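You operate a simulated robot arm through the tools that you are given. There is no shell and no other tool.

Carry out the task below with a simulated two-armed robot. There is one attempt and no reset: what you move stays moved.

JOB
Move the orange rail stop to about the 15 mark and lock it.
Fine: free and tighten its nut with the blue bench spanner, put the spanner back, leave the teal rail stop alone.

Only the result counts: the job must be done as asked and must still hold three seconds after the hand-in. Knocking over, shifting, dropping, spilling or breaking anything else fails it.

ROBOT AND FRAMES
Two 7-joint arms with two-finger parallel grippers on one trunk, on a base that moves. Base frame: it is fixed to the floor where the robot stands at the start and does not move with it; the origin is under the middle of the robot, x ahead of it, y to its left, z up. Readings come in mm, degrees, newtons and seconds.
The left shoulder is at the start at [50, 168, 1057], the right one opposite. With the tool pointing down near the work surface each hand reaches from about 180 to 660 mm from the robot's upright axis, wherever it stands, measured 20 degrees to its own side. Places, roughly: blue bench spanner (17x5x3 cm) [3000, -1000, 900]; knob on the teal rail stop [3200, -1400, 1200]; nut on the orange rail stop [2700, -1400, 1200]; orange rail stop [2700, -1500, 1200]; teal rail stop [3200, -1500, 1200]. Payload 1.57 kg a hand.
The TCP of each hand is the grasp point between the finger pads, 30 mm short of the fingertips. In the tool frame z runs along the fingers and y along their closing line. The gripper opens to 80 mm. The fingers are 17 mm wide and 12 mm thick; the gripper's body (40 by 82 mm) begins 80 mm behind the TCP.
Orientation is that of the tool frame in the base frame, as a unit quaternion [w, x, y, z]. With the fingers straight down and closing along the base's y, the tool's x points along the base's -x, its y along +y and its z along -z.

CONTROLS
- The arms move only by the tool apply_moves. It takes "left_steps", "right_steps" or both (then of equal length, played together; a hand with none holds still); each is a list of rows, each a list of 3 entries, a list of its own where there are three numbers: the gripper command, from -1 (shut) to 1 (fully open), values between in proportion, then the shift along the tool's x, y, z in mm, then the turn, a rotation vector about the tool's x, y, z in degrees. In form: [[jaw, [tx, ty, tz], [ax, ay, az]], ...]. A call has 1 to 20 rows; each row shifts and turns the commanded pose from where the row before left it, along the tool's axes as they then stand. Each row takes 0.2 s and may step no farther than 50 mm and 8.6 degrees from the row before; otherwise, or with a gripper value out of range, the whole call is refused. Where a pose cannot be reached the arm comes as near as it can. A force on the tool above 40 N (or 10 N above the force at the start of the call, whichever is more), or a blocked arm, ends the call early, and 0.2 s more pass. The fingers move at their own pace (about 45 mm/s each) and stop on an object; they squeeze with about 36 N. The grip force told is the motor's: it shows also when the fingers shut on nothing. Time passes only in rows, and 0.2 s behind the last, so rows that do not move let the fingers close. The reply holds the time, the measured pose of the TCP, the force on the tool along the base axes, the opening and the grip force, in the units named above and with some noise, with the torque about the TCP (base axes, N m) and any sound that the robot's microphone picked up, and new pictures: "pictures" is both (left out), scene, wrist or none (wrist: the cameras of the hands that moved).
- Cameras (640 x 400 px; columns grow to the right, rows downward): "scene" is now at [133.1, -4.5, 1278]; the picture's right is [-0.05, -1.00, 0.00], its down [-0.46, 0.02, -0.89] and it looks along [0.89, -0.04, -0.46] (base axes); focal length 296 px, centre (320, 200). "left" rides on the left gripper at [72, 7, -122] in its tool frame; the picture's right is [-0.09, 1.00, 0.00], its down [-0.84, -0.08, -0.54] and it looks along [-0.54, -0.05, 0.84] (tool axes); focal length 238 px, centre (320, 200). "right" rides on the right gripper at [72, -7, -122] in its tool frame; the picture's right is [0.09, 1.00, 0.00], its down [-0.84, 0.08, -0.54] and it looks along [-0.54, 0.05, 0.84] (tool axes); focal length 238 px, centre (320, 200). There is no depth. A picture from a camera that has moved, and an enlarged one, comes with that camera's place and axes in the base frame and with its lens.
- move_column(by): slides the trunk up (or, below 0, down) by that many mm; the arms and the scene camera ride with it, the base frame stays. It gives what a move gives, with no picture.
- roll_base(legs): drives the robot by 1 to 6 legs, each [ahead, left, turn to the left] in mm, mm and degrees, along the robot's own axes; the way and the turn of a leg run together, so that a leg with both is an arc; at most 1500 mm and 180 degrees a leg. The arms and the cameras ride along, it lands a little off, and it stops where it bumps. It gives what a move gives, and a new picture of the scene camera.
- head_to(pan, tilt): turns the head with the scene camera to pan (to the left, within 80 degrees either way) and tilt (down, from -29 to 69), counted from straight ahead of the robot. It gives what a move gives, and a new picture of the scene camera.
- inspect(camera, box): a new picture of the part [left, top, right, bottom] of that camera's present view, enlarged. No time passes.
- finish_job(): hands the job in; it is judged then, once.

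Nothing tells you exact positions but the pictures and the camera data. Unless the task says otherwise, let go and move clear before handing in.

The tools are called after "Call:" as a command line: name --argument value ..., lists and objects as JSON in quotes. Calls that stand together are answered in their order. apply_moves: Moves the arms, as the interface text tells. Its arguments: {"type":"object","properties":{"left_steps":{"type":"array"},"right_steps":{"type":"array"},"pictures":{"type":"string","enum":["both","scene","wrist","none"]}},"required":[]} The other tools are called the same way: move_column (by) moves the trunk up or down; roll_base (legs) drives the base; head_to (pan, tilt) turns the head that bears the scene camera; inspect (camera, box) takes an enlarged picture of a part of a camera's view; finish_job () hands the job in.

At the start:

```text
time_s: 0.0
left_eef_pos: [451.6, 236.2, 1080.3]
left_ee_rot: [0.0, 0.0, 1.0, 0.0]
left_wrist_force: [1.1, 0.1, -0.6]
left_torque: [-0.02, -0.01, 0.0]
left_grip_width: 80.1
left_grasp_force: 0.0
right_eef_pos: [388.8, -131.6, 1131.3]
right_ee_rot: [0.0, 0.0, 1.0, 0.0]
right_wrist_force: [0.3, 0.2, 0.0]
right_torque: [0.0, -0.04, 0.0]
right_grip_width: 79.8
right_grasp_force: 0.1
trunk travel left (down, up): [-225.0, 218.0]
robot x, y, heading: [-3.5, 2.6, 0.1]
head pan, tilt (commanded): [-2.6, 27.5]
```

scene: 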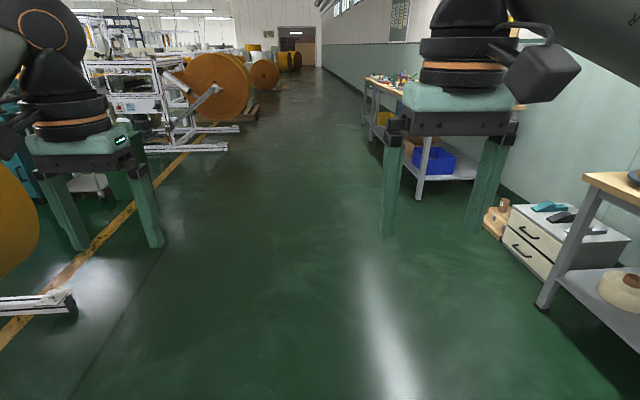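
right: 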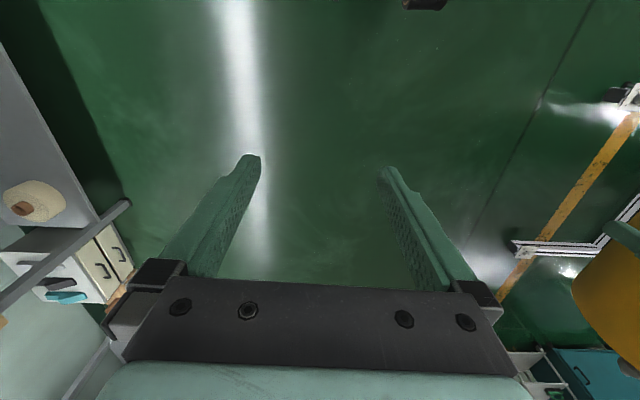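
left: 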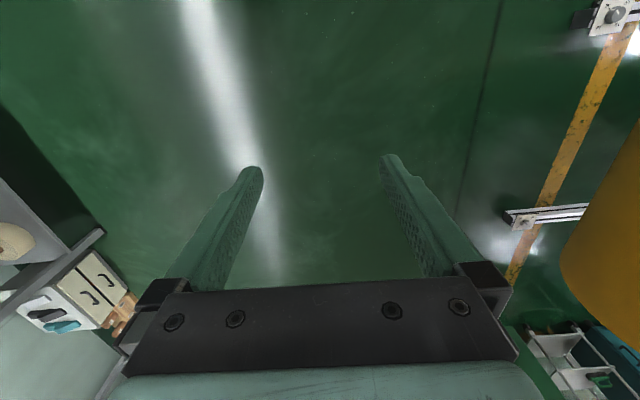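

I see a workshop aisle; the bench with tools lies ahead to the right, against the wall. I'll turn the head toward the bench area to locate the rail and the spanner.

Call:
head_to --pan -25 --tilt 5

Call:
inspect --camera "scene" --box '[220, 100, 420, 225]'

```text
time_s: 0.9
left_eef_pos: [450.3, 236.1, 1080.0]
left_ee_rot: [0.0, 0.001, 1.0, -0.001]
left_wrist_force: [-0.6, -0.3, 0.8]
left_torque: [0.0, 0.01, 0.0]
left_grip_width: 80.0
left_grasp_force: 0.0
right_eef_pos: [390.0, -131.3, 1132.1]
right_ee_rot: [0.0, -0.001, 1.0, 0.0]
right_wrist_force: [0.1, -0.3, -0.6]
right_torque: [0.04, -0.01, 0.0]
right_grip_width: 80.1
right_grasp_force: 0.1
trunk travel left (down, up): [-225.0, 218.0]
robot x, y, heading: [2.4, 2.8, 0.1]
head pan, tilt (commanded): [-25.0, 5.0]
camera scene: at [125.1, -39.1, 1314.4], right [-0.42, -0.91, 0.0], down [-0.08, 0.04, -1.0], along [0.9, -0.42, -0.09], focal length 296 px, centre (320, 200)
```

scene: 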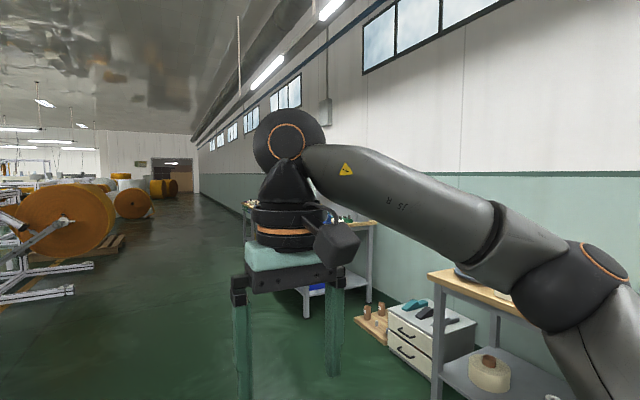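

```text
3.20 times, centred on (320, 162) of scene
camera zoom: at [125.1, -39.1, 1314.4], right [-0.42, -0.91, 0.0], down [-0.08, 0.04, -1.0], along [0.9, -0.42, -0.09], focal length 948 px, centre (320, 320)
```

zoom: 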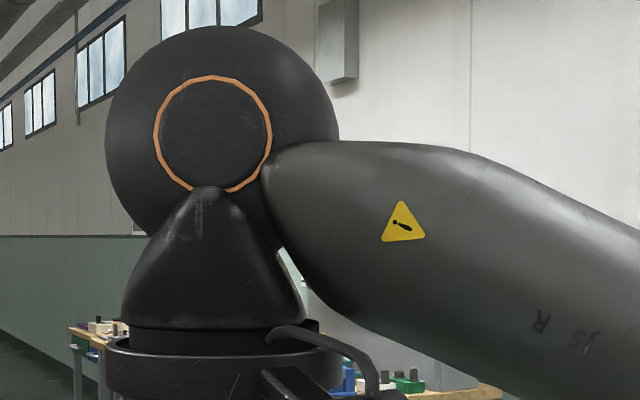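

The right arm blocks the view to the bench. The aisle straight ahead is clear, so I'll drive along it and then turn to face the bench wall.

Call:
roll_base --legs '[[1400, 0, 0], [1400, 0, 0], [0, 0, -90]]'

```text
time_s: 18.4
left_eef_pos: [3080.9, -378.1, 1080.4]
left_ee_rot: [0.0, 0.696, 0.718, 0.001]
left_wrist_force: [0.4, -0.4, -0.4]
left_torque: [-0.01, -0.01, -0.03]
left_grip_width: 80.1
left_grasp_force: 0.1
right_eef_pos: [2712.4, -329.0, 1131.1]
right_ee_rot: [0.0, 0.697, 0.717, 0.0]
right_wrist_force: [-1.0, -0.4, 0.0]
right_torque: [-0.02, -0.01, 0.02]
right_grip_width: 80.1
right_grasp_force: 0.1
trunk travel left (down, up): [-225.0, 218.0]
robot x, y, heading: [2831.2, 65.0, -88.2]
head pan, tilt (commanded): [-25.0, 5.0]
camera scene: at [2798.0, -60.1, 1314.5], right [-0.92, 0.4, 0.0], down [0.03, 0.08, -1.0], along [-0.39, -0.92, -0.09], focal length 296 px, centre (320, 200)
```

scene: 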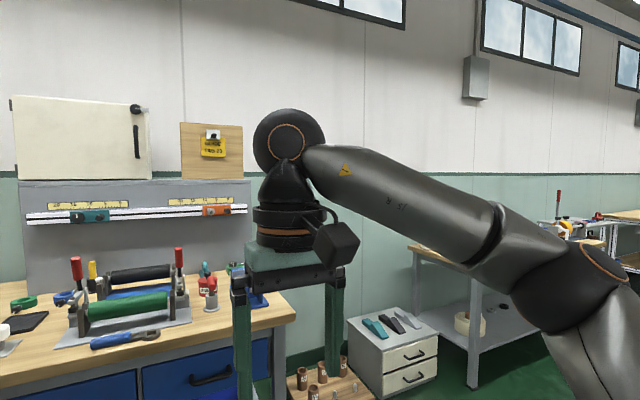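

The bench with rail, both stops and the blue spanner is now visible ahead, to the left of my right arm. I'll point the head straight and zoom in.

Call:
head_to --pan 0 --tilt 12

Call:
inspect --camera "scene" --box '[160, 80, 480, 280]'

```text
time_s: 19.3
left_eef_pos: [3080.1, -378.7, 1080.3]
left_ee_rot: [0.0, 0.696, 0.718, -0.001]
left_wrist_force: [-0.4, -0.6, -1.4]
left_torque: [-0.01, -0.01, 0.01]
left_grip_width: 79.9
left_grasp_force: 0.0
right_eef_pos: [2712.0, -328.4, 1131.6]
right_ee_rot: [0.0, 0.697, 0.717, 0.0]
right_wrist_force: [0.3, -0.3, 0.5]
right_torque: [0.0, -0.01, 0.01]
right_grip_width: 79.9
right_grasp_force: 0.1
trunk travel left (down, up): [-225.0, 218.0]
robot x, y, heading: [2833.1, 68.4, -88.0]
head pan, tilt (commanded): [0.0, 12.0]
camera scene: at [2837.1, -68.9, 1303.2], right [-1.0, -0.03, 0.0], down [-0.01, 0.21, -0.98], along [0.03, -0.98, -0.21], focal length 296 px, centre (320, 200)
```

scene: 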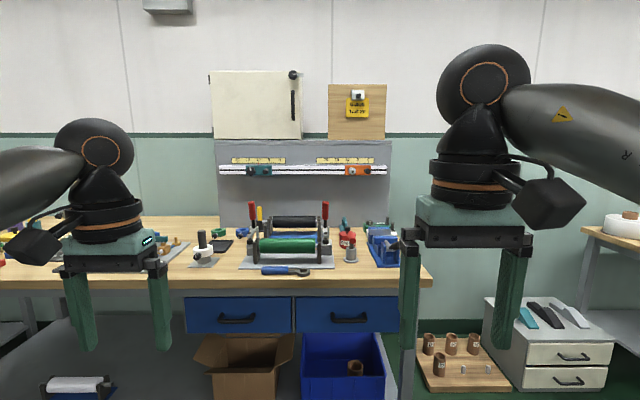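

```text
2.00 times, centred on (320, 180) of scene
camera zoom: at [2837.1, -68.9, 1303.2], right [-1.0, -0.03, 0.0], down [-0.01, 0.21, -0.98], along [0.03, -0.98, -0.21], focal length 593 px, centre (320, 240)
```

zoom: 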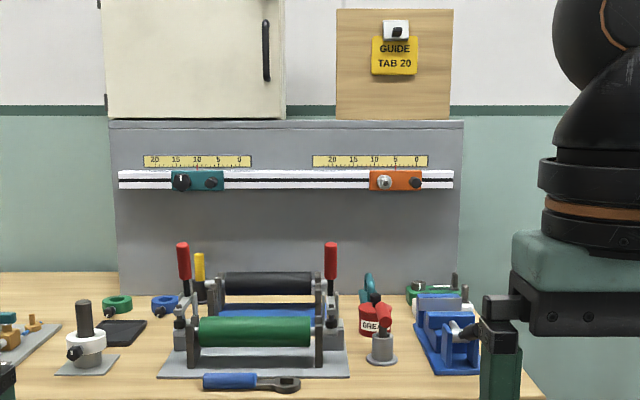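

I can see the rail with two stops and scales above it (0 on the right, 20 on the left), and the blue spanner near the bench front edge. I'll zoom in on the orange stop, the scales and the spanner.

Call:
inspect --camera "scene" --box '[305, 148, 401, 188]'

Call:
inspect --camera "scene" --box '[215, 148, 311, 188]'

Call:
inspect --camera "scene" --box '[240, 200, 400, 300]'

Call:
inspect --camera "scene" --box '[325, 80, 389, 120]'

```text
6.67 times, centred on (353, 168) of scene
camera zoom: at [2837.1, -68.9, 1303.2], right [-1.0, -0.03, 0.0], down [-0.01, 0.21, -0.98], along [0.03, -0.98, -0.21], focal length 1975 px, centre (100, 413)
```

zoom: 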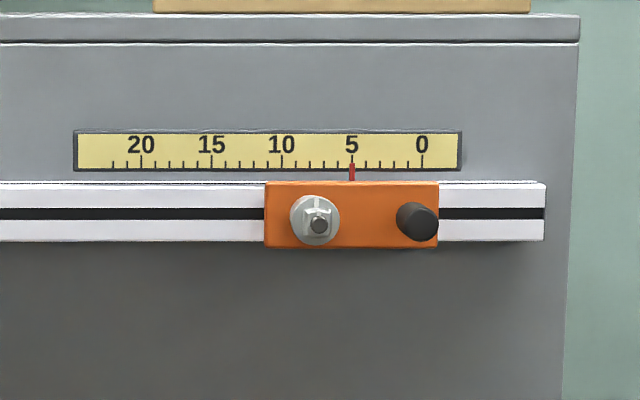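

```text
6.67 times, centred on (263, 168) of scene
camera zoom: at [2837.1, -68.9, 1303.2], right [-1.0, -0.03, 0.0], down [-0.01, 0.21, -0.98], along [0.03, -0.98, -0.21], focal length 1975 px, centre (700, 413)
```

zoom: 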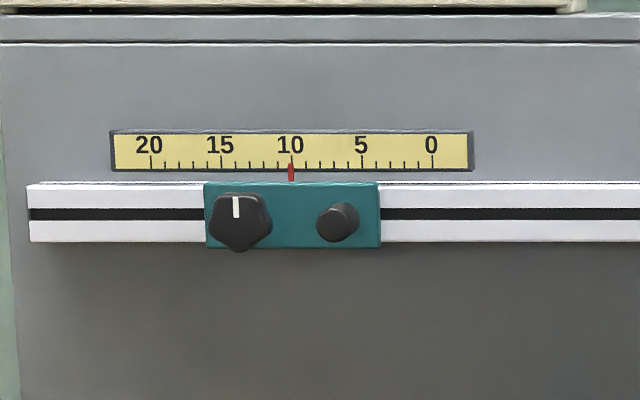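

```text
4.00 times, centred on (320, 250) of scene
camera zoom: at [2837.1, -68.9, 1303.2], right [-1.0, -0.03, 0.0], down [-0.01, 0.21, -0.98], along [0.03, -0.98, -0.21], focal length 1185 px, centre (320, 0)
```

zoom: 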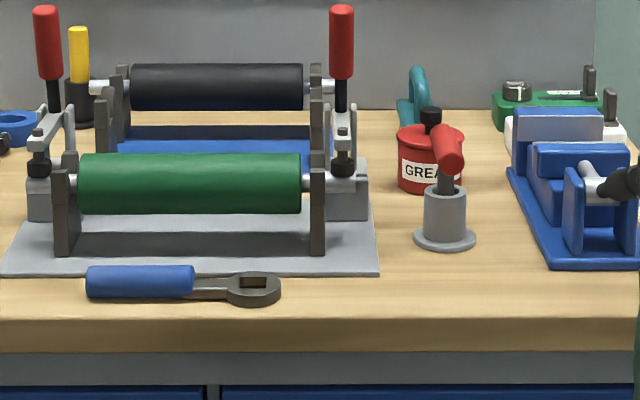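

```text
10.00 times, centred on (357, 100) of scene
camera zoom: at [2837.1, -68.9, 1303.2], right [-1.0, -0.03, 0.0], down [-0.01, 0.21, -0.98], along [0.03, -0.98, -0.21], focal length 2963 px, centre (-50, 1200)
```

zoom: 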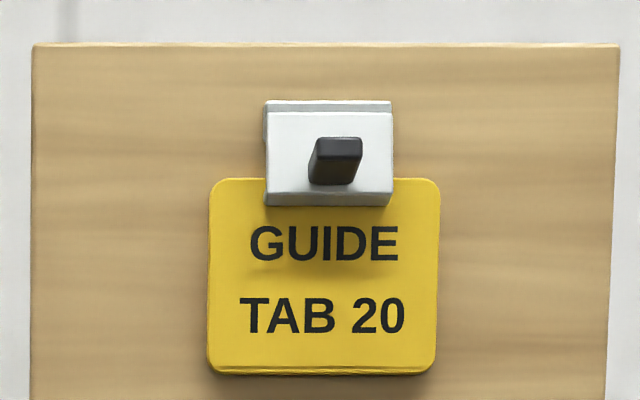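

The orange stop points at 5; its square nut sits left of centre, and a black peg is at its right end. Scale marks look 10 mm apart, so the stop must go about 100 mm to the left (+x). The spanner lies along x, handle to +x, ring to −x. I'll come closer and look again.

Call:
roll_base --legs '[[0, 0, -2], [350, -30, 0]]'

Call:
head_to --pan 0 --tilt 25

```text
time_s: 22.0
left_eef_pos: [3029.9, -743.4, 1080.2]
left_ee_rot: [-0.001, 0.71, 0.704, 0.0]
left_wrist_force: [1.0, 0.4, 0.1]
left_torque: [-0.01, 0.0, 0.02]
left_grip_width: 80.0
left_grasp_force: 0.1
right_eef_pos: [2663.9, -676.5, 1131.4]
right_ee_rot: [0.0, 0.711, 0.703, 0.0]
right_wrist_force: [-0.6, 0.0, -0.4]
right_torque: [0.05, -0.01, 0.0]
right_grip_width: 80.1
right_grasp_force: 0.0
trunk travel left (down, up): [-225.0, 218.0]
robot x, y, heading: [2799.9, -287.6, -90.7]
head pan, tilt (commanded): [0.0, 12.0]
camera scene: at [2799.3, -422.5, 1303.1], right [-1.0, 0.01, 0.0], down [0.0, 0.21, -0.98], along [-0.01, -0.98, -0.21], focal length 296 px, centre (320, 200)
```

scene: 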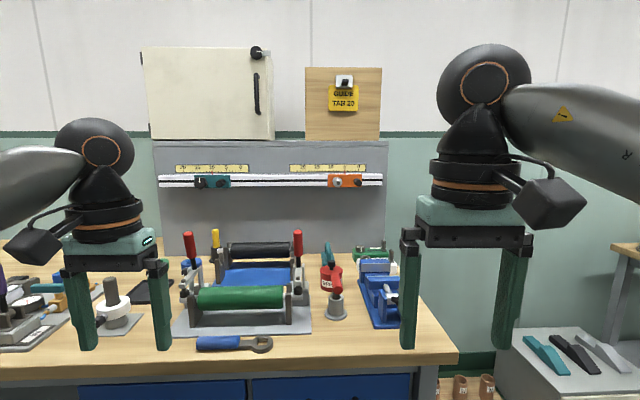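

```text
time_s: 22.7
left_eef_pos: [3029.4, -742.1, 1081.9]
left_ee_rot: [0.0, 0.711, 0.703, 0.001]
left_wrist_force: [0.4, -0.3, 1.0]
left_torque: [-0.02, -0.01, 0.01]
left_grip_width: 79.9
left_grasp_force: 0.1
right_eef_pos: [2662.8, -677.0, 1131.9]
right_ee_rot: [0.0, 0.711, 0.704, 0.0]
right_wrist_force: [-1.0, 0.3, -0.6]
right_torque: [0.03, 0.01, -0.02]
right_grip_width: 79.8
right_grasp_force: 0.0
trunk travel left (down, up): [-225.0, 218.0]
robot x, y, heading: [2798.2, -290.7, -90.7]
head pan, tilt (commanded): [0.0, 25.0]
camera scene: at [2799.4, -421.0, 1282.1], right [-1.0, 0.01, 0.0], down [0.0, 0.42, -0.91], along [-0.01, -0.91, -0.42], focal length 296 px, centre (320, 200)
```

scene: 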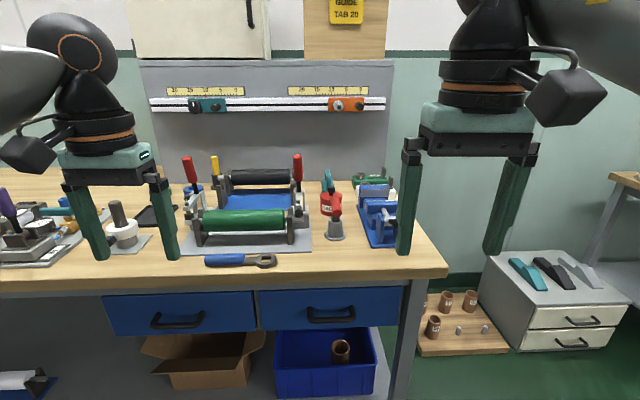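

I'll zoom in on spanner, rail and stop from this closer viewpoint to refine positions.

Call:
inspect --camera "scene" --box '[190, 240, 290, 280]'

Call:
inspect --camera "scene" --box '[280, 75, 400, 125]'

Call:
inspect --camera "scene" --box '[150, 140, 410, 300]'

Call:
inspect --camera "left" --box '[0, 0, 640, 400]'

Call:
inspect --camera "right" --box '[0, 0, 640, 400]'

```text
6.40 times, centred on (240, 260) of scene
camera zoom: at [2799.4, -421.0, 1282.1], right [-1.0, 0.01, 0.0], down [0.0, 0.42, -0.91], along [-0.01, -0.91, -0.42], focal length 1896 px, centre (832, -184)
```

zoom: 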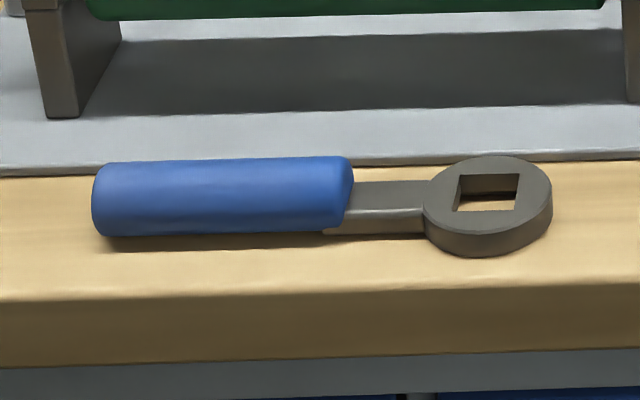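

```text
5.33 times, centred on (340, 100) of scene
camera zoom: at [2799.4, -421.0, 1282.1], right [-1.0, 0.01, 0.0], down [0.0, 0.42, -0.91], along [-0.01, -0.91, -0.42], focal length 1580 px, centre (213, 733)
```

zoom: 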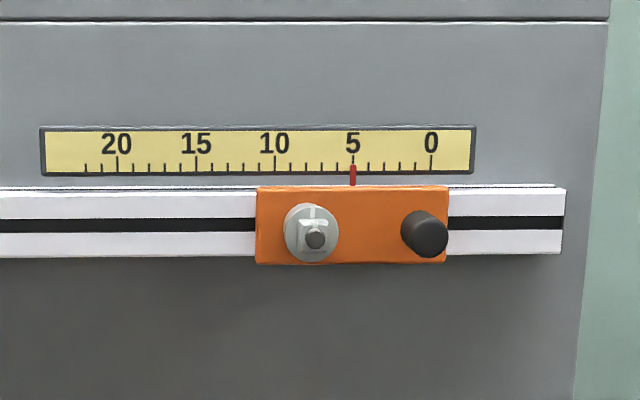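

```text
2.46 times, centred on (280, 220) of scene
camera zoom: at [2799.4, -421.0, 1282.1], right [-1.0, 0.01, 0.0], down [0.0, 0.42, -0.91], along [-0.01, -0.91, -0.42], focal length 729 px, centre (418, 151)
```

zoom: 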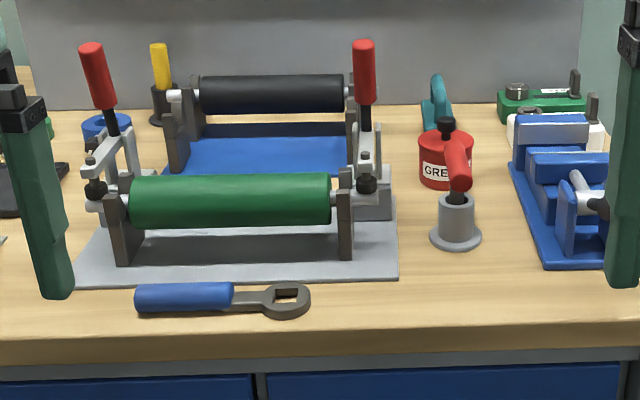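

```text
1.00 times, centred on (320, 200) of left (not enlarged: the box is as wide or as high as the picture)
camera zoom: at [3037.4, -669.8, 1200.9], right [0.99, -0.1, 0.0], down [-0.09, -0.84, 0.54], along [-0.06, -0.54, -0.84], focal length 238 px, centre (320, 200)
```

zoom: 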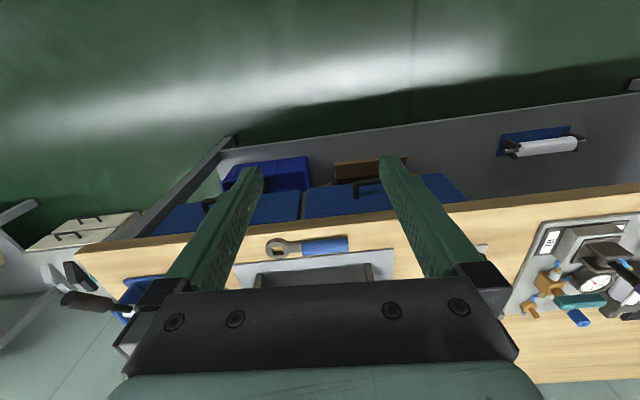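

```text
1.00 times, centred on (320, 200) of right (not enlarged: the box is as wide or as high as the picture)
camera zoom: at [2657.7, -604.2, 1254.5], right [1.0, 0.08, 0.0], down [0.07, -0.84, 0.54], along [0.04, -0.54, -0.84], focal length 238 px, centre (320, 200)
```

zoom: 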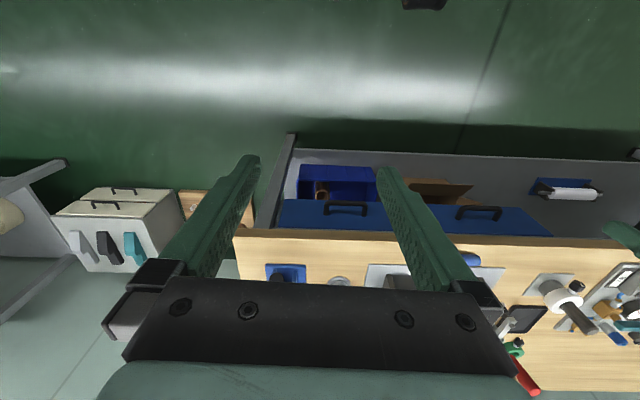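

Triangulating from two views puts the spanner ring at about (2922, −1005, 855), the handle centre near (3017, −1000), the bench front edge near y = −955 and the nut near (2735, −1398, 1153). I need to know how far the base sticks out, so I'll look straight down.

Call:
head_to --pan 0 --tilt 69

```text
time_s: 23.8
left_eef_pos: [3029.6, -741.2, 1079.6]
left_ee_rot: [0.0, 0.711, 0.704, 0.0]
left_wrist_force: [-0.4, -0.1, -0.4]
left_torque: [-0.01, 0.03, 0.03]
left_grip_width: 80.0
left_grasp_force: 0.0
right_eef_pos: [2664.4, -675.8, 1131.4]
right_ee_rot: [0.0, 0.711, 0.703, 0.0]
right_wrist_force: [-0.4, -0.5, 0.5]
right_torque: [0.01, -0.04, -0.02]
right_grip_width: 80.1
right_grasp_force: 0.1
trunk travel left (down, up): [-225.0, 218.0]
robot x, y, heading: [2798.1, -288.6, -90.5]
head pan, tilt (commanded): [0.0, 68.8]
camera scene: at [2799.7, -384.8, 1222.6], right [-1.0, 0.01, 0.0], down [0.01, 0.93, -0.36], along [0.0, -0.36, -0.93], focal length 296 px, centre (320, 200)
```

scene: 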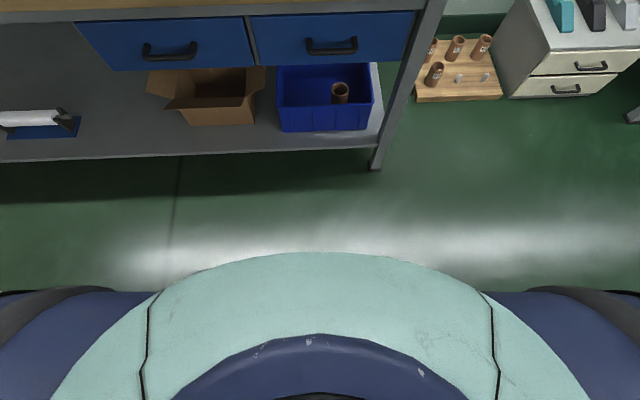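

The base front is roughly 280–320 mm from the axis, and the bench shelf front is near y = −1000. I'll raise the trunk so that the hands clear the bench items, then move in to about (2740, −625).

Call:
move_column --by 120

Call:
roll_base --legs '[[0, -58, 0.5], [240, 0, 0]]'

```text
time_s: 25.3
left_eef_pos: [3030.4, -741.9, 1200.4]
left_ee_rot: [0.001, 0.711, 0.703, 0.001]
left_wrist_force: [-0.1, -0.1, -0.3]
left_torque: [0.0, 0.0, -0.05]
left_grip_width: 80.2
left_grasp_force: 0.1
right_eef_pos: [2663.6, -676.3, 1250.9]
right_ee_rot: [0.0, 0.711, 0.703, 0.0]
right_wrist_force: [0.9, 0.4, 0.8]
right_torque: [-0.01, -0.03, 0.01]
right_grip_width: 80.1
right_grasp_force: 0.1
trunk travel left (down, up): [-345.0, 98.0]
robot x, y, heading: [2798.3, -288.1, -90.3]
head pan, tilt (commanded): [0.0, 68.8]
```

```text
time_s: 27.9
left_eef_pos: [2975.6, -989.4, 1200.7]
left_ee_rot: [0.0, 0.707, 0.707, 0.0]
left_wrist_force: [1.1, -0.1, 0.2]
left_torque: [0.04, 0.0, -0.02]
left_grip_width: 79.9
left_grasp_force: 0.1
right_eef_pos: [2609.3, -925.3, 1251.8]
right_ee_rot: [0.0, 0.707, 0.707, 0.0]
right_wrist_force: [0.4, -1.0, -0.4]
right_torque: [-0.01, 0.0, 0.01]
right_grip_width: 79.9
right_grasp_force: 0.0
trunk travel left (down, up): [-345.0, 98.0]
robot x, y, heading: [2739.0, -533.9, -89.8]
head pan, tilt (commanded): [0.0, 68.8]
camera scene: at [2742.2, -633.0, 1342.5], right [-1.0, 0.0, 0.0], down [0.0, 0.93, -0.36], along [0.0, -0.36, -0.93], focal length 296 px, centre (320, 200)
```

scene: 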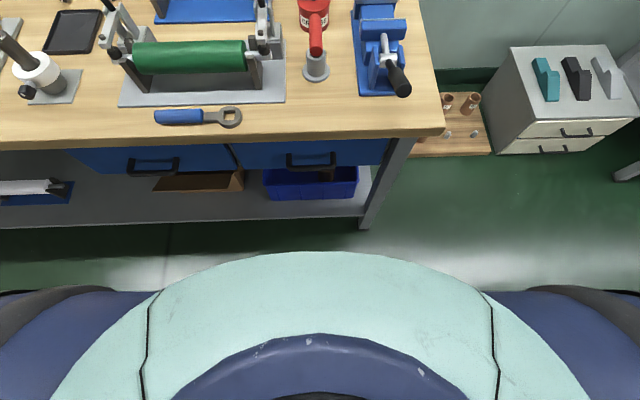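

The bench legs are near y ≈ −1010 and the base still has clearance. I'll go another 80 mm ahead and look at the spanner and rail again.

Call:
roll_base --legs '[[80, 0, -0.2]]'

Call:
inspect --camera "scene" --box '[100, 60, 340, 210]'

Call:
inspect --camera "left" --box '[0, 0, 640, 400]'

```text
time_s: 29.0
left_eef_pos: [2974.9, -1067.7, 1199.6]
left_ee_rot: [0.0, 0.708, 0.706, 0.001]
left_wrist_force: [0.0, -0.2, -0.6]
left_torque: [0.04, 0.01, 0.0]
left_grip_width: 80.2
left_grasp_force: 0.0
right_eef_pos: [2607.6, -1003.4, 1252.5]
right_ee_rot: [0.0, 0.709, 0.705, 0.0]
right_wrist_force: [-0.4, -0.8, 0.5]
right_torque: [0.03, 0.0, 0.01]
right_grip_width: 80.0
right_grasp_force: 0.1
trunk travel left (down, up): [-345.0, 98.0]
robot x, y, heading: [2740.6, -617.2, -90.2]
head pan, tilt (commanded): [0.0, 68.8]
camera scene: at [2741.6, -712.0, 1342.5], right [-1.0, 0.0, 0.0], down [0.0, 0.93, -0.36], along [0.0, -0.36, -0.93], focal length 296 px, centre (320, 200)
```

scene: 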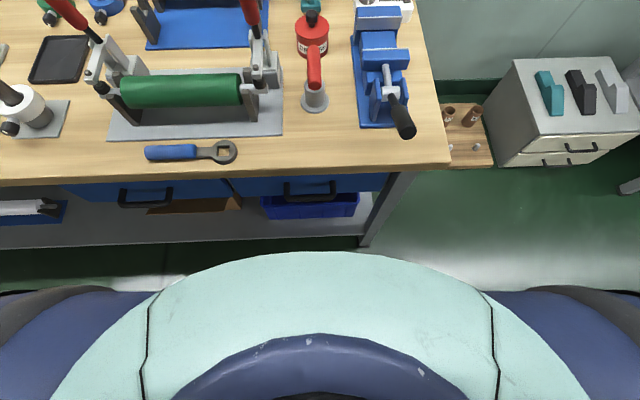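

```text
2.67 times, centred on (220, 135) of scene
camera zoom: at [2741.6, -712.0, 1342.5], right [-1.0, 0.0, 0.0], down [0.0, 0.93, -0.36], along [0.0, -0.36, -0.93], focal length 790 px, centre (587, 373)
```

zoom: 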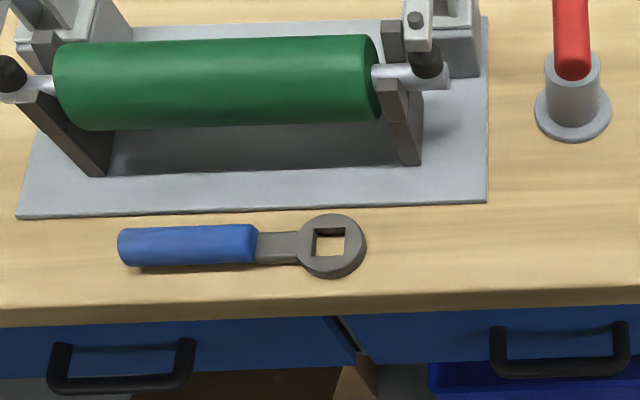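

```text
1.00 times, centred on (320, 200) of left (not enlarged: the box is as wide or as high as the picture)
camera zoom: at [2981.0, -995.4, 1320.8], right [1.0, -0.1, 0.0], down [-0.08, -0.84, 0.54], along [-0.05, -0.54, -0.84], focal length 238 px, centre (320, 200)
```

zoom: 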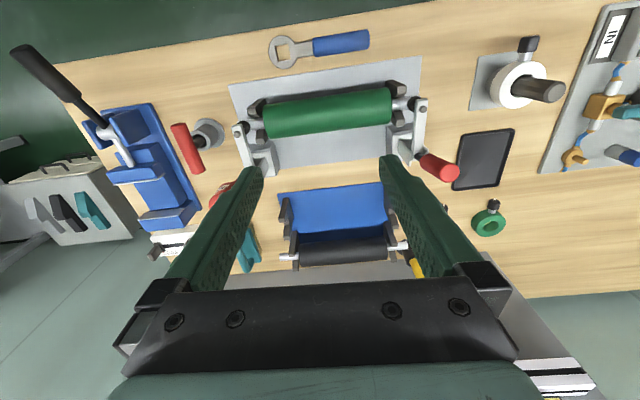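

Spanner: ring hole at about (2920, −997, 860) and handle from x ≈ 2970 to 3068 at y ≈ −997; bench top z ≈ 845. I'll turn the left hand +90° about its tool z, so the fingers close along y, and place it above the handle at z ≈ 1000.

Call:
apply_moves --left_steps '[[0.4, [0, 0, 0], [0, 0, 8.2]], [0.4, [0, 0, 0], [0, 0, 8.2]], [0.4, [0, 0, 0], [0, 0, 8.2]], [0.4, [0, 0, 0], [0, 0, 8.2]], [0.4, [0, 0, 0], [0, 0, 8.2]], [0.4, [0, 0, 0], [0, 0, 8.2]], [0.4, [0, 0, 0], [0, 0, 8.2]], [0.4, [0, 0, 0], [0, 0, 8.2]], [0.4, [0, 0, 0], [0, 0, 8.2]], [0.4, [0, 0, 0], [0, 0, 8.1]], [0.4, [0, 0, 0], [0, 0, 8.1]], [0.4, [16, -18, 40], [0, 0, 0]], [0.4, [16, -18, 40], [0, 0, 0]], [0.4, [16, -18, 40], [0, 0, 0]], [0.4, [17, -17, 30], [0, 0, 0]], [0.4, [0, 0, 30], [0, 0, 0]]]' --pictures "both"

```text
time_s: 32.4
left_eef_pos: [3041.4, -995.1, 1021.4]
left_ee_rot: [0.0, 1.0, -0.003, 0.0]
left_wrist_force: [1.3, 0.2, 0.1]
left_torque: [0.0, -0.03, -0.02]
left_grip_width: 56.0
left_grasp_force: 0.0
right_eef_pos: [2606.8, -1003.6, 1251.5]
right_ee_rot: [0.0, 0.709, 0.705, 0.0]
right_wrist_force: [0.1, -0.2, -0.3]
right_torque: [-0.02, 0.01, 0.01]
right_grip_width: 80.1
right_grasp_force: 0.0
trunk travel left (down, up): [-345.0, 98.0]
robot x, y, heading: [2741.0, -616.1, -90.3]
head pan, tilt (commanded): [0.0, 68.8]
camera scene: at [2741.6, -711.5, 1342.6], right [-1.0, 0.0, 0.0], down [0.0, 0.93, -0.36], along [0.0, -0.36, -0.93], focal length 296 px, centre (320, 200)
camera left: at [3112.6, -1002.1, 1141.7], right [-0.1, -1.0, 0.0], down [-0.84, 0.08, 0.54], along [-0.54, 0.05, -0.84], focal length 238 px, centre (320, 200)
```

scene: 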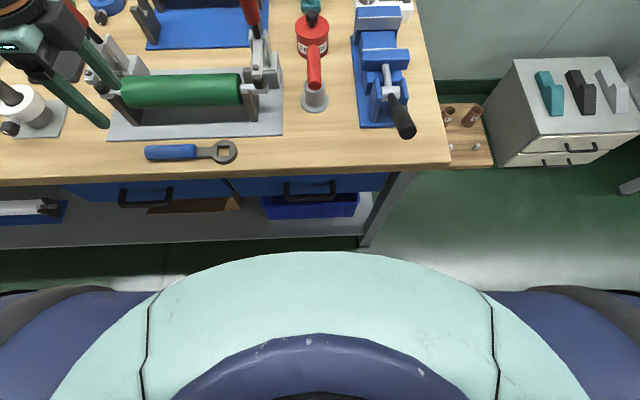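
left: 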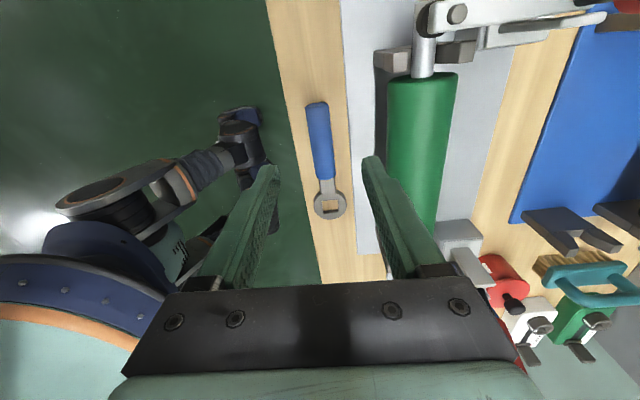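

The hand is above the handle. I'll enlarge the wrist view to measure the handle's direction and centre line accurately.

Call:
inspect --camera "left" --box '[270, 80, 398, 240]'

Call:
inspect --camera "scene" --box '[60, 90, 260, 215]'

```text
2.50 times, centred on (334, 160) of left
camera zoom: at [3112.6, -1002.1, 1141.7], right [-0.1, -1.0, 0.0], down [-0.84, 0.08, 0.54], along [-0.54, 0.05, -0.84], focal length 596 px, centre (285, 300)
```

zoom: 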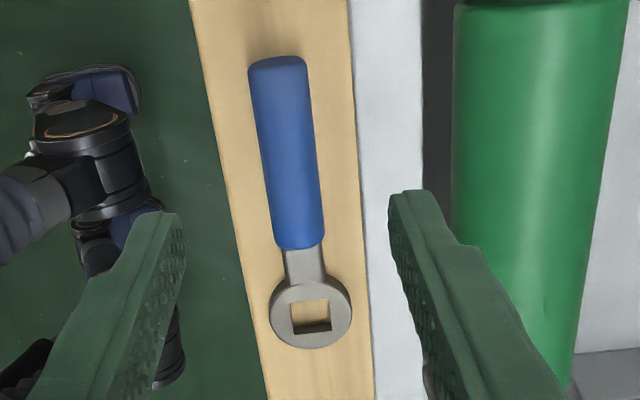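

```text
3.20 times, centred on (160, 152) of scene
camera zoom: at [2741.6, -711.5, 1342.6], right [-1.0, 0.0, 0.0], down [0.0, 0.93, -0.36], along [0.0, -0.36, -0.93], focal length 948 px, centre (832, 352)
```

zoom: 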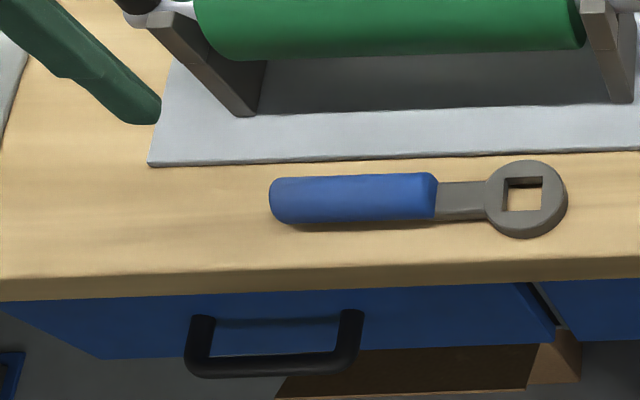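

The bench and spanner are yawed about 2.4° relative to the base frame. I'll turn the hand −2.7° to match and lower it around the handle to TCP z ≈ 885.

Call:
apply_moves --left_steps '[[0.4, [0, 0, 34], [0, 0, -2.7]], [0.4, [0, 0, 34], [0, 0, 0]], [0.4, [0, 0, 34], [0, 0, 0]], [0.4, [0, 0, 24], [0, 0, 0]], [0.4, [0, 0, 8], [0, 0, 0]], [0.4, [0, 0, 0], [0, 0, 0]]]' --pictures "both"

Call:
inspect --camera "scene" --box '[60, 90, 260, 215]'

```text
time_s: 33.8
left_eef_pos: [3039.1, -995.8, 886.4]
left_ee_rot: [0.0, 1.0, 0.022, 0.0]
left_wrist_force: [-0.4, 0.6, -0.3]
left_torque: [-0.01, 0.03, -0.05]
left_grip_width: 56.1
left_grasp_force: 0.1
right_eef_pos: [2607.8, -1003.5, 1252.3]
right_ee_rot: [0.001, 0.71, 0.705, -0.001]
right_wrist_force: [0.5, 0.2, 0.4]
right_torque: [0.0, -0.01, 0.01]
right_grip_width: 79.9
right_grasp_force: 0.1
trunk travel left (down, up): [-345.0, 98.0]
robot x, y, heading: [2736.3, -615.5, -90.3]
head pan, tilt (commanded): [0.0, 68.8]
camera scene: at [2741.6, -711.2, 1342.6], right [-1.0, 0.0, 0.0], down [0.0, 0.93, -0.36], along [0.0, -0.36, -0.93], focal length 296 px, centre (320, 200)
camera left: at [3110.9, -1000.3, 1007.3], right [-0.05, -1.0, 0.0], down [-0.84, 0.04, 0.54], along [-0.54, 0.03, -0.84], focal length 238 px, centre (320, 200)
```

scene: 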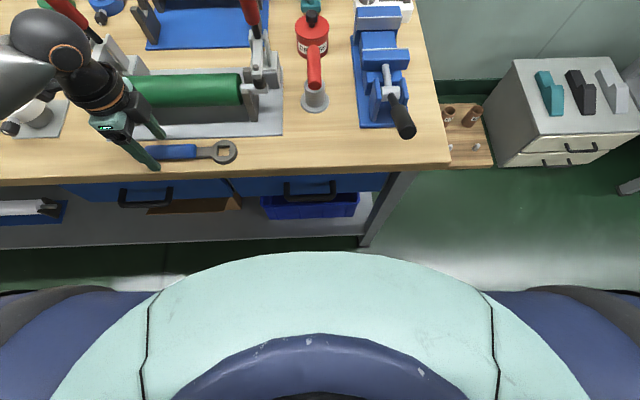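
left: 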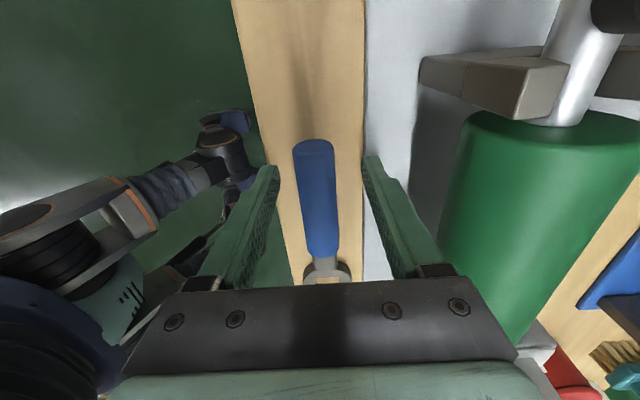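

```text
3.20 times, centred on (160, 152) of scene
camera zoom: at [2741.6, -711.2, 1342.6], right [-1.0, 0.0, 0.0], down [0.0, 0.93, -0.36], along [0.0, -0.36, -0.93], focal length 948 px, centre (832, 352)
```

zoom: 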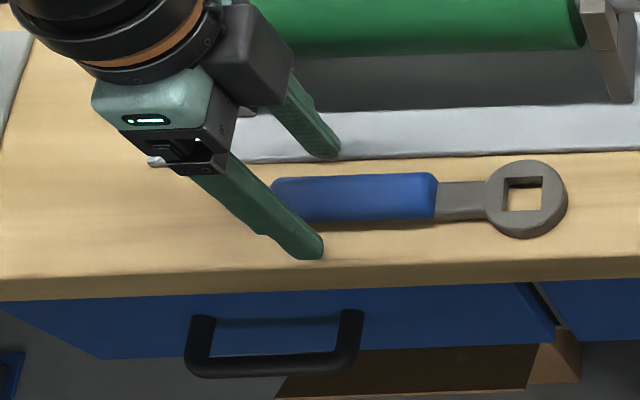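

The handle sits centred between the fingers. I'll go down 6 mm more and close.

Call:
apply_moves --left_steps '[[0.4, [0, 0, 3], [0, 0, 0]], [0.4, [0, 0, 3], [0, 0, 0]], [0.4, [0, 0, 0], [0, 0, 0]]]' --pictures "none"

```text
time_s: 34.6
left_eef_pos: [3038.1, -997.6, 886.1]
left_ee_rot: [0.006, 1.0, 0.022, 0.0]
left_wrist_force: [5.6, 2.6, 37.5]
left_torque: [-1.14, -0.06, 0.01]
left_grip_width: 54.4
left_grasp_force: 0.2
right_eef_pos: [2605.0, -1000.1, 1253.3]
right_ee_rot: [0.001, 0.709, 0.705, -0.001]
right_wrist_force: [-0.7, 0.1, 0.7]
right_torque: [0.01, 0.0, -0.01]
right_grip_width: 80.0
right_grasp_force: 0.2
trunk travel left (down, up): [-345.0, 98.0]
robot x, y, heading: [2736.8, -616.1, -90.3]
head pan, tilt (commanded): [0.0, 68.8]
```

The far fingertip touched the roller's base plate, which lies just behind the spanner. I'll raise slightly, narrow the opening to about 36 mm so that the finger clears the plate edge, and check.

Call:
apply_moves --left_steps '[[0.35, [0, 0, -5], [0, 0, 0]], [0.1, [0, 0, -3], [0, 0, 0]], [-0.1, [0, 0, 0], [0, 0, 0]], [-0.1, [0, 0, 0], [0, 0, 0]]]' --pictures "wrist"

Call:
inspect --camera "left" --box '[220, 120, 420, 300]'

Call:
inspect --camera "scene" --box '[100, 110, 260, 210]'

```text
time_s: 35.6
left_eef_pos: [3038.6, -995.1, 887.7]
left_ee_rot: [-0.002, 1.0, 0.021, 0.0]
left_wrist_force: [-0.4, -0.4, -0.1]
left_torque: [0.03, -0.01, -0.03]
left_grip_width: 36.2
left_grasp_force: 0.2
right_eef_pos: [2606.8, -1003.9, 1251.7]
right_ee_rot: [0.001, 0.709, 0.705, -0.001]
right_wrist_force: [0.1, 0.0, -0.1]
right_torque: [0.0, -0.01, 0.0]
right_grip_width: 79.9
right_grasp_force: 0.0
trunk travel left (down, up): [-345.0, 98.0]
robot x, y, heading: [2739.3, -612.2, -90.3]
head pan, tilt (commanded): [0.0, 68.8]
camera left: at [3111.3, -998.9, 1008.6], right [-0.05, -1.0, 0.0], down [-0.84, 0.04, 0.54], along [-0.54, 0.03, -0.84], focal length 238 px, centre (320, 200)
```

left: 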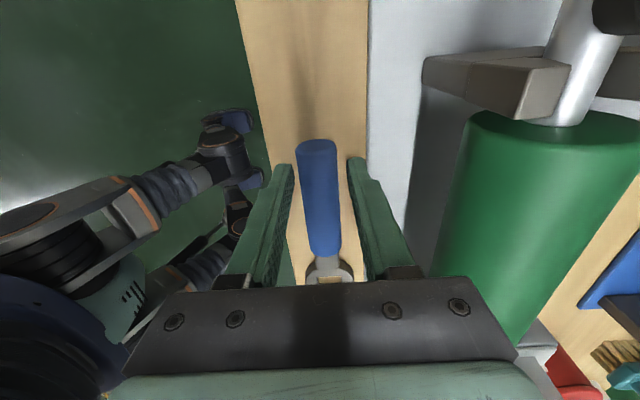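

```text
2.22 times, centred on (320, 210) of left
camera zoom: at [3111.3, -998.9, 1008.6], right [-0.05, -1.0, 0.0], down [-0.84, 0.04, 0.54], along [-0.54, 0.03, -0.84], focal length 530 px, centre (320, 178)
```

zoom: 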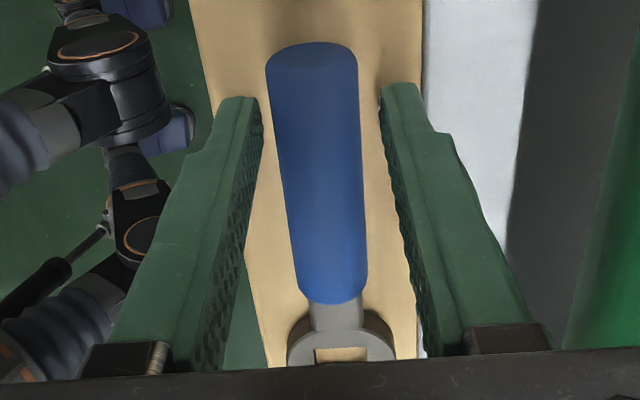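

```text
4.00 times, centred on (180, 160) of scene
camera zoom: at [2741.6, -711.1, 1342.5], right [-1.0, 0.0, 0.0], down [0.0, 0.93, -0.36], along [0.0, -0.36, -0.93], focal length 1185 px, centre (880, 360)
```

zoom: 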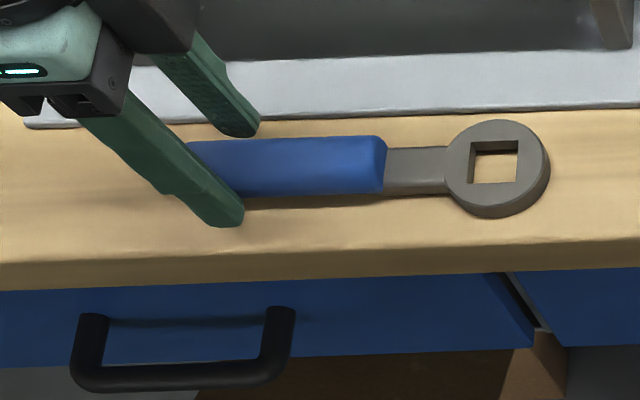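

The far finger now just clears the plate. I'll shift 2.5 mm toward the robot, lower 5 mm, and close on the handle.

Call:
apply_moves --left_steps '[[-0.1, [0, -2.5, 0], [0, 0, 0]], [-0.1, [0, 0, 2.5], [0, 0, 0]], [-0.1, [0, 0, 2.5], [0, 0, 0]], [-0.1, [0, 0, 0], [0, 0, 0]]]' --pictures "wrist"

```text
time_s: 36.6
left_eef_pos: [3040.6, -992.5, 883.3]
left_ee_rot: [0.0, 1.0, 0.022, 0.001]
left_wrist_force: [-0.6, 0.4, -0.1]
left_torque: [-0.03, -0.02, 0.04]
left_grip_width: 36.0
left_grasp_force: 0.1
right_eef_pos: [2607.3, -1003.3, 1252.1]
right_ee_rot: [0.001, 0.709, 0.705, 0.0]
right_wrist_force: [0.3, 0.0, 1.3]
right_torque: [-0.06, 0.01, -0.02]
right_grip_width: 80.0
right_grasp_force: 0.0
trunk travel left (down, up): [-345.0, 98.0]
robot x, y, heading: [2736.2, -618.9, -90.2]
head pan, tilt (commanded): [0.0, 68.8]
camera left: at [3111.8, -996.6, 1004.3], right [-0.05, -1.0, 0.0], down [-0.84, 0.04, 0.54], along [-0.54, 0.03, -0.84], focal length 238 px, centre (320, 200)
```

left: 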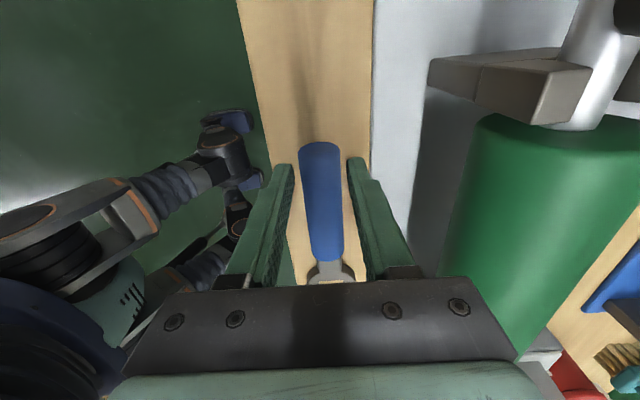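

The handle is well centred and the finger is clear of the plate. Closing the gripper.

Call:
apply_moves --left_steps '[[-0.3, [0, 0, 0], [0, 0, 0]], [-0.6, [0, 0, 0], [0, 0, 0]], [-1, [0, 0, 0], [0, 0, 0]], [-1, [0, 0, 0], [0, 0, 0]], [-1, [0, 0, 0], [0, 0, 0]]]' --pictures "wrist"

Call:
inspect --camera "scene" --box '[100, 110, 260, 210]'

```text
time_s: 37.8
left_eef_pos: [3037.9, -992.3, 884.1]
left_ee_rot: [0.0, 1.0, 0.022, 0.0]
left_wrist_force: [-0.3, -0.9, 0.2]
left_torque: [-0.01, -0.03, 0.02]
left_grip_width: 26.1
left_grasp_force: 36.2
right_eef_pos: [2607.2, -1002.4, 1251.8]
right_ee_rot: [0.001, 0.709, 0.705, -0.001]
right_wrist_force: [-0.8, -0.3, 0.0]
right_torque: [0.01, 0.0, -0.03]
right_grip_width: 80.0
right_grasp_force: 0.1
trunk travel left (down, up): [-345.0, 98.0]
robot x, y, heading: [2739.5, -609.9, -90.0]
head pan, tilt (commanded): [0.0, 68.8]
camera left: at [3111.8, -996.7, 1004.3], right [-0.05, -1.0, 0.0], down [-0.84, 0.04, 0.54], along [-0.54, 0.03, -0.84], focal length 238 px, centre (320, 200)
```

left: 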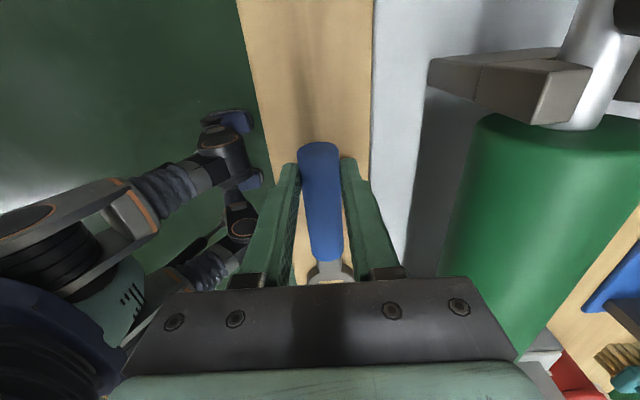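

```text
4.00 times, centred on (180, 160) of scene
camera zoom: at [2741.6, -711.3, 1342.6], right [-1.0, 0.0, 0.0], down [0.0, 0.93, -0.36], along [0.0, -0.36, -0.93], focal length 1185 px, centre (880, 360)
```

zoom: 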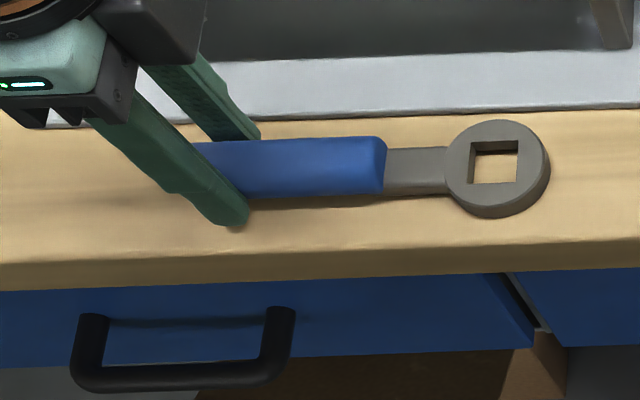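

The spanner is gripped (26 mm). I'll lift it straight up above the levers, then move it ahead over the bench and check.

Call:
apply_moves --left_steps '[[-1, [0, 0, -10], [0, 0, 0]], [-1, [0, 0, -20], [0, 0, 0]], [-1, [0, 0, -40], [0, 0, 0]], [-1, [0, 0, -40], [0, 0, 0]], [-1, [0, 0, -40], [0, 0, 0]], [-1, [0, 0, -40], [0, 0, 0]], [-1, [0, 0, -40], [0, 0, 0]], [-1, [0, 0, -40], [0, 0, 0]], [-1, [0, 0, -20], [0, 0, 0]], [-1, [0, 25, 0], [0, 0, 0]], [-1, [0, 35, 0], [0, 0, 0]], [-1, [0, 35, 0], [0, 0, 0]], [-1, [0, 35, 0], [0, 0, 0]], [-1, [0, 35, 0], [0, 0, 0]], [-1, [0, 20, 0], [0, 0, 0]]]' --pictures "both"

```text
time_s: 41.0
left_eef_pos: [3047.0, -1179.1, 1171.2]
left_ee_rot: [-0.001, 1.0, 0.02, 0.001]
left_wrist_force: [0.3, -0.4, -2.4]
left_torque: [0.03, -0.08, -0.03]
left_grip_width: 26.1
left_grasp_force: 36.0
right_eef_pos: [2606.9, -1003.3, 1251.9]
right_ee_rot: [0.001, 0.709, 0.705, 0.001]
right_wrist_force: [0.4, -0.1, 0.0]
right_torque: [0.02, 0.0, 0.0]
right_grip_width: 80.1
right_grasp_force: 0.0
trunk travel left (down, up): [-345.0, 98.0]
robot x, y, heading: [2741.8, -612.6, -90.3]
head pan, tilt (commanded): [0.0, 68.8]
camera scene: at [2741.5, -711.6, 1342.5], right [-1.0, 0.0, 0.0], down [0.0, 0.93, -0.36], along [0.0, -0.36, -0.93], focal length 296 px, centre (320, 200)
camera left: at [3119.8, -1182.7, 1291.9], right [-0.05, -1.0, 0.0], down [-0.84, 0.04, 0.54], along [-0.54, 0.03, -0.84], focal length 238 px, centre (320, 200)
```

scene: 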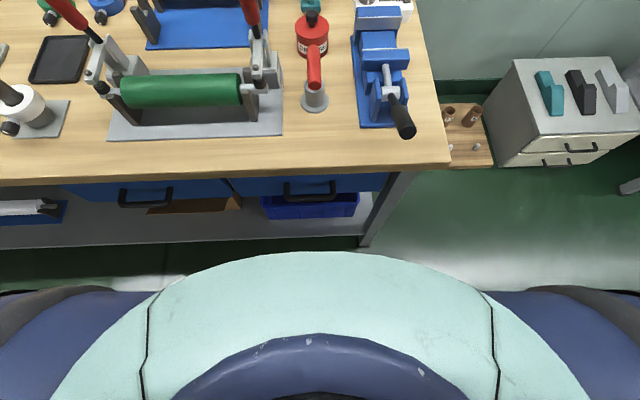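
left: 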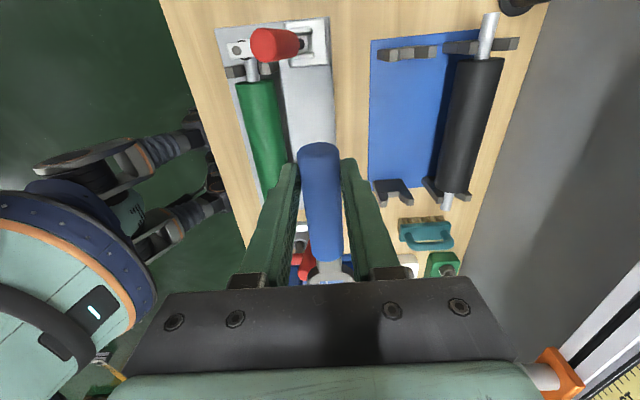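

The spanner is in the air, held firmly. Now I'll pitch the hand forward 90° so that the ring's hole axis faces the wall, and raise the head to see the rail.

Call:
apply_moves --left_steps '[[-1, [0, 0, 0], [-8.2, 0, 0]], [-1, [0, 0, 0], [-8.2, 0, 0]], [-1, [0, 0, 0], [-8.2, 0, 0]], [-1, [0, 0, 0], [-8.2, 0, 0]], [-1, [0, 0, 0], [-8.2, 0, 0]], [-1, [0, 0, 0], [-8.2, 0, 0]], [-1, [0, 0, 0], [-8.2, 0, 0]], [-1, [0, 0, 0], [-8.2, 0, 0]], [-1, [0, 0, 0], [-8.2, 0, 0]], [-1, [0, 0, 0], [-8.1, 0, 0]], [-1, [0, 0, 0], [-8.1, 0, 0]], [-1, [0, 0, 0], [0, 0, 0]]]' --pictures "wrist"

Call:
head_to --pan 5 --tilt 18

```text
time_s: 43.6
left_eef_pos: [3046.4, -1178.6, 1174.5]
left_ee_rot: [0.707, 0.707, 0.015, 0.015]
left_wrist_force: [1.0, 0.3, -3.0]
left_torque: [0.03, -0.07, -0.01]
left_grip_width: 26.0
left_grasp_force: 36.1
right_eef_pos: [2606.6, -1003.0, 1251.5]
right_ee_rot: [0.001, 0.708, 0.706, -0.001]
right_wrist_force: [-0.7, -0.3, -0.5]
right_torque: [0.0, 0.0, -0.02]
right_grip_width: 80.0
right_grasp_force: 0.0
trunk travel left (down, up): [-345.0, 98.0]
robot x, y, heading: [2739.6, -614.5, -90.3]
head pan, tilt (commanded): [0.0, 68.8]
camera left: at [3113.4, -1053.7, 1178.7], right [-0.09, 0.0, 1.0], down [-0.86, 0.51, -0.08], along [-0.5, -0.86, -0.05], focal length 238 px, centre (320, 200)
```

left: 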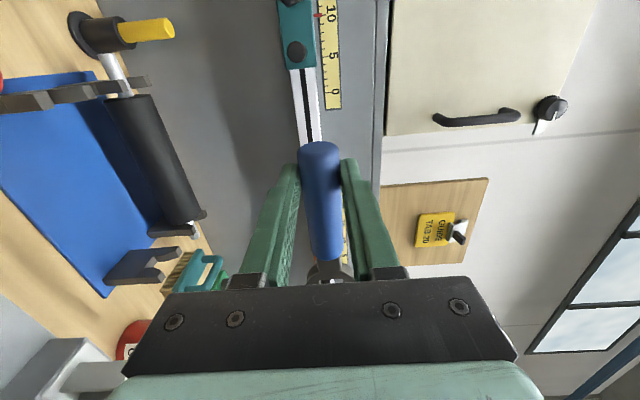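

```text
time_s: 44.8
left_eef_pos: [3047.1, -1178.8, 1174.0]
left_ee_rot: [0.707, 0.707, 0.015, 0.015]
left_wrist_force: [-0.9, -0.3, -2.5]
left_torque: [0.06, -0.09, -0.02]
left_grip_width: 26.0
left_grasp_force: 35.5
right_eef_pos: [2607.9, -1004.1, 1252.3]
right_ee_rot: [0.0, 0.709, 0.705, -0.001]
right_wrist_force: [0.4, -0.1, -0.5]
right_torque: [0.02, 0.01, 0.05]
right_grip_width: 80.3
right_grasp_force: 0.0
trunk travel left (down, up): [-345.0, 98.0]
robot x, y, heading: [2740.8, -613.6, -90.4]
head pan, tilt (commanded): [5.0, 18.0]
camera scene: at [2749.6, -748.5, 1413.3], right [-1.0, -0.08, 0.0], down [-0.03, 0.31, -0.95], along [0.08, -0.95, -0.31], focal length 296 px, centre (320, 200)
```

scene: 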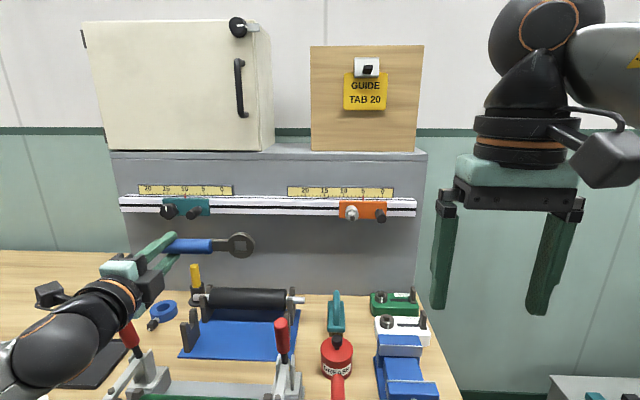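

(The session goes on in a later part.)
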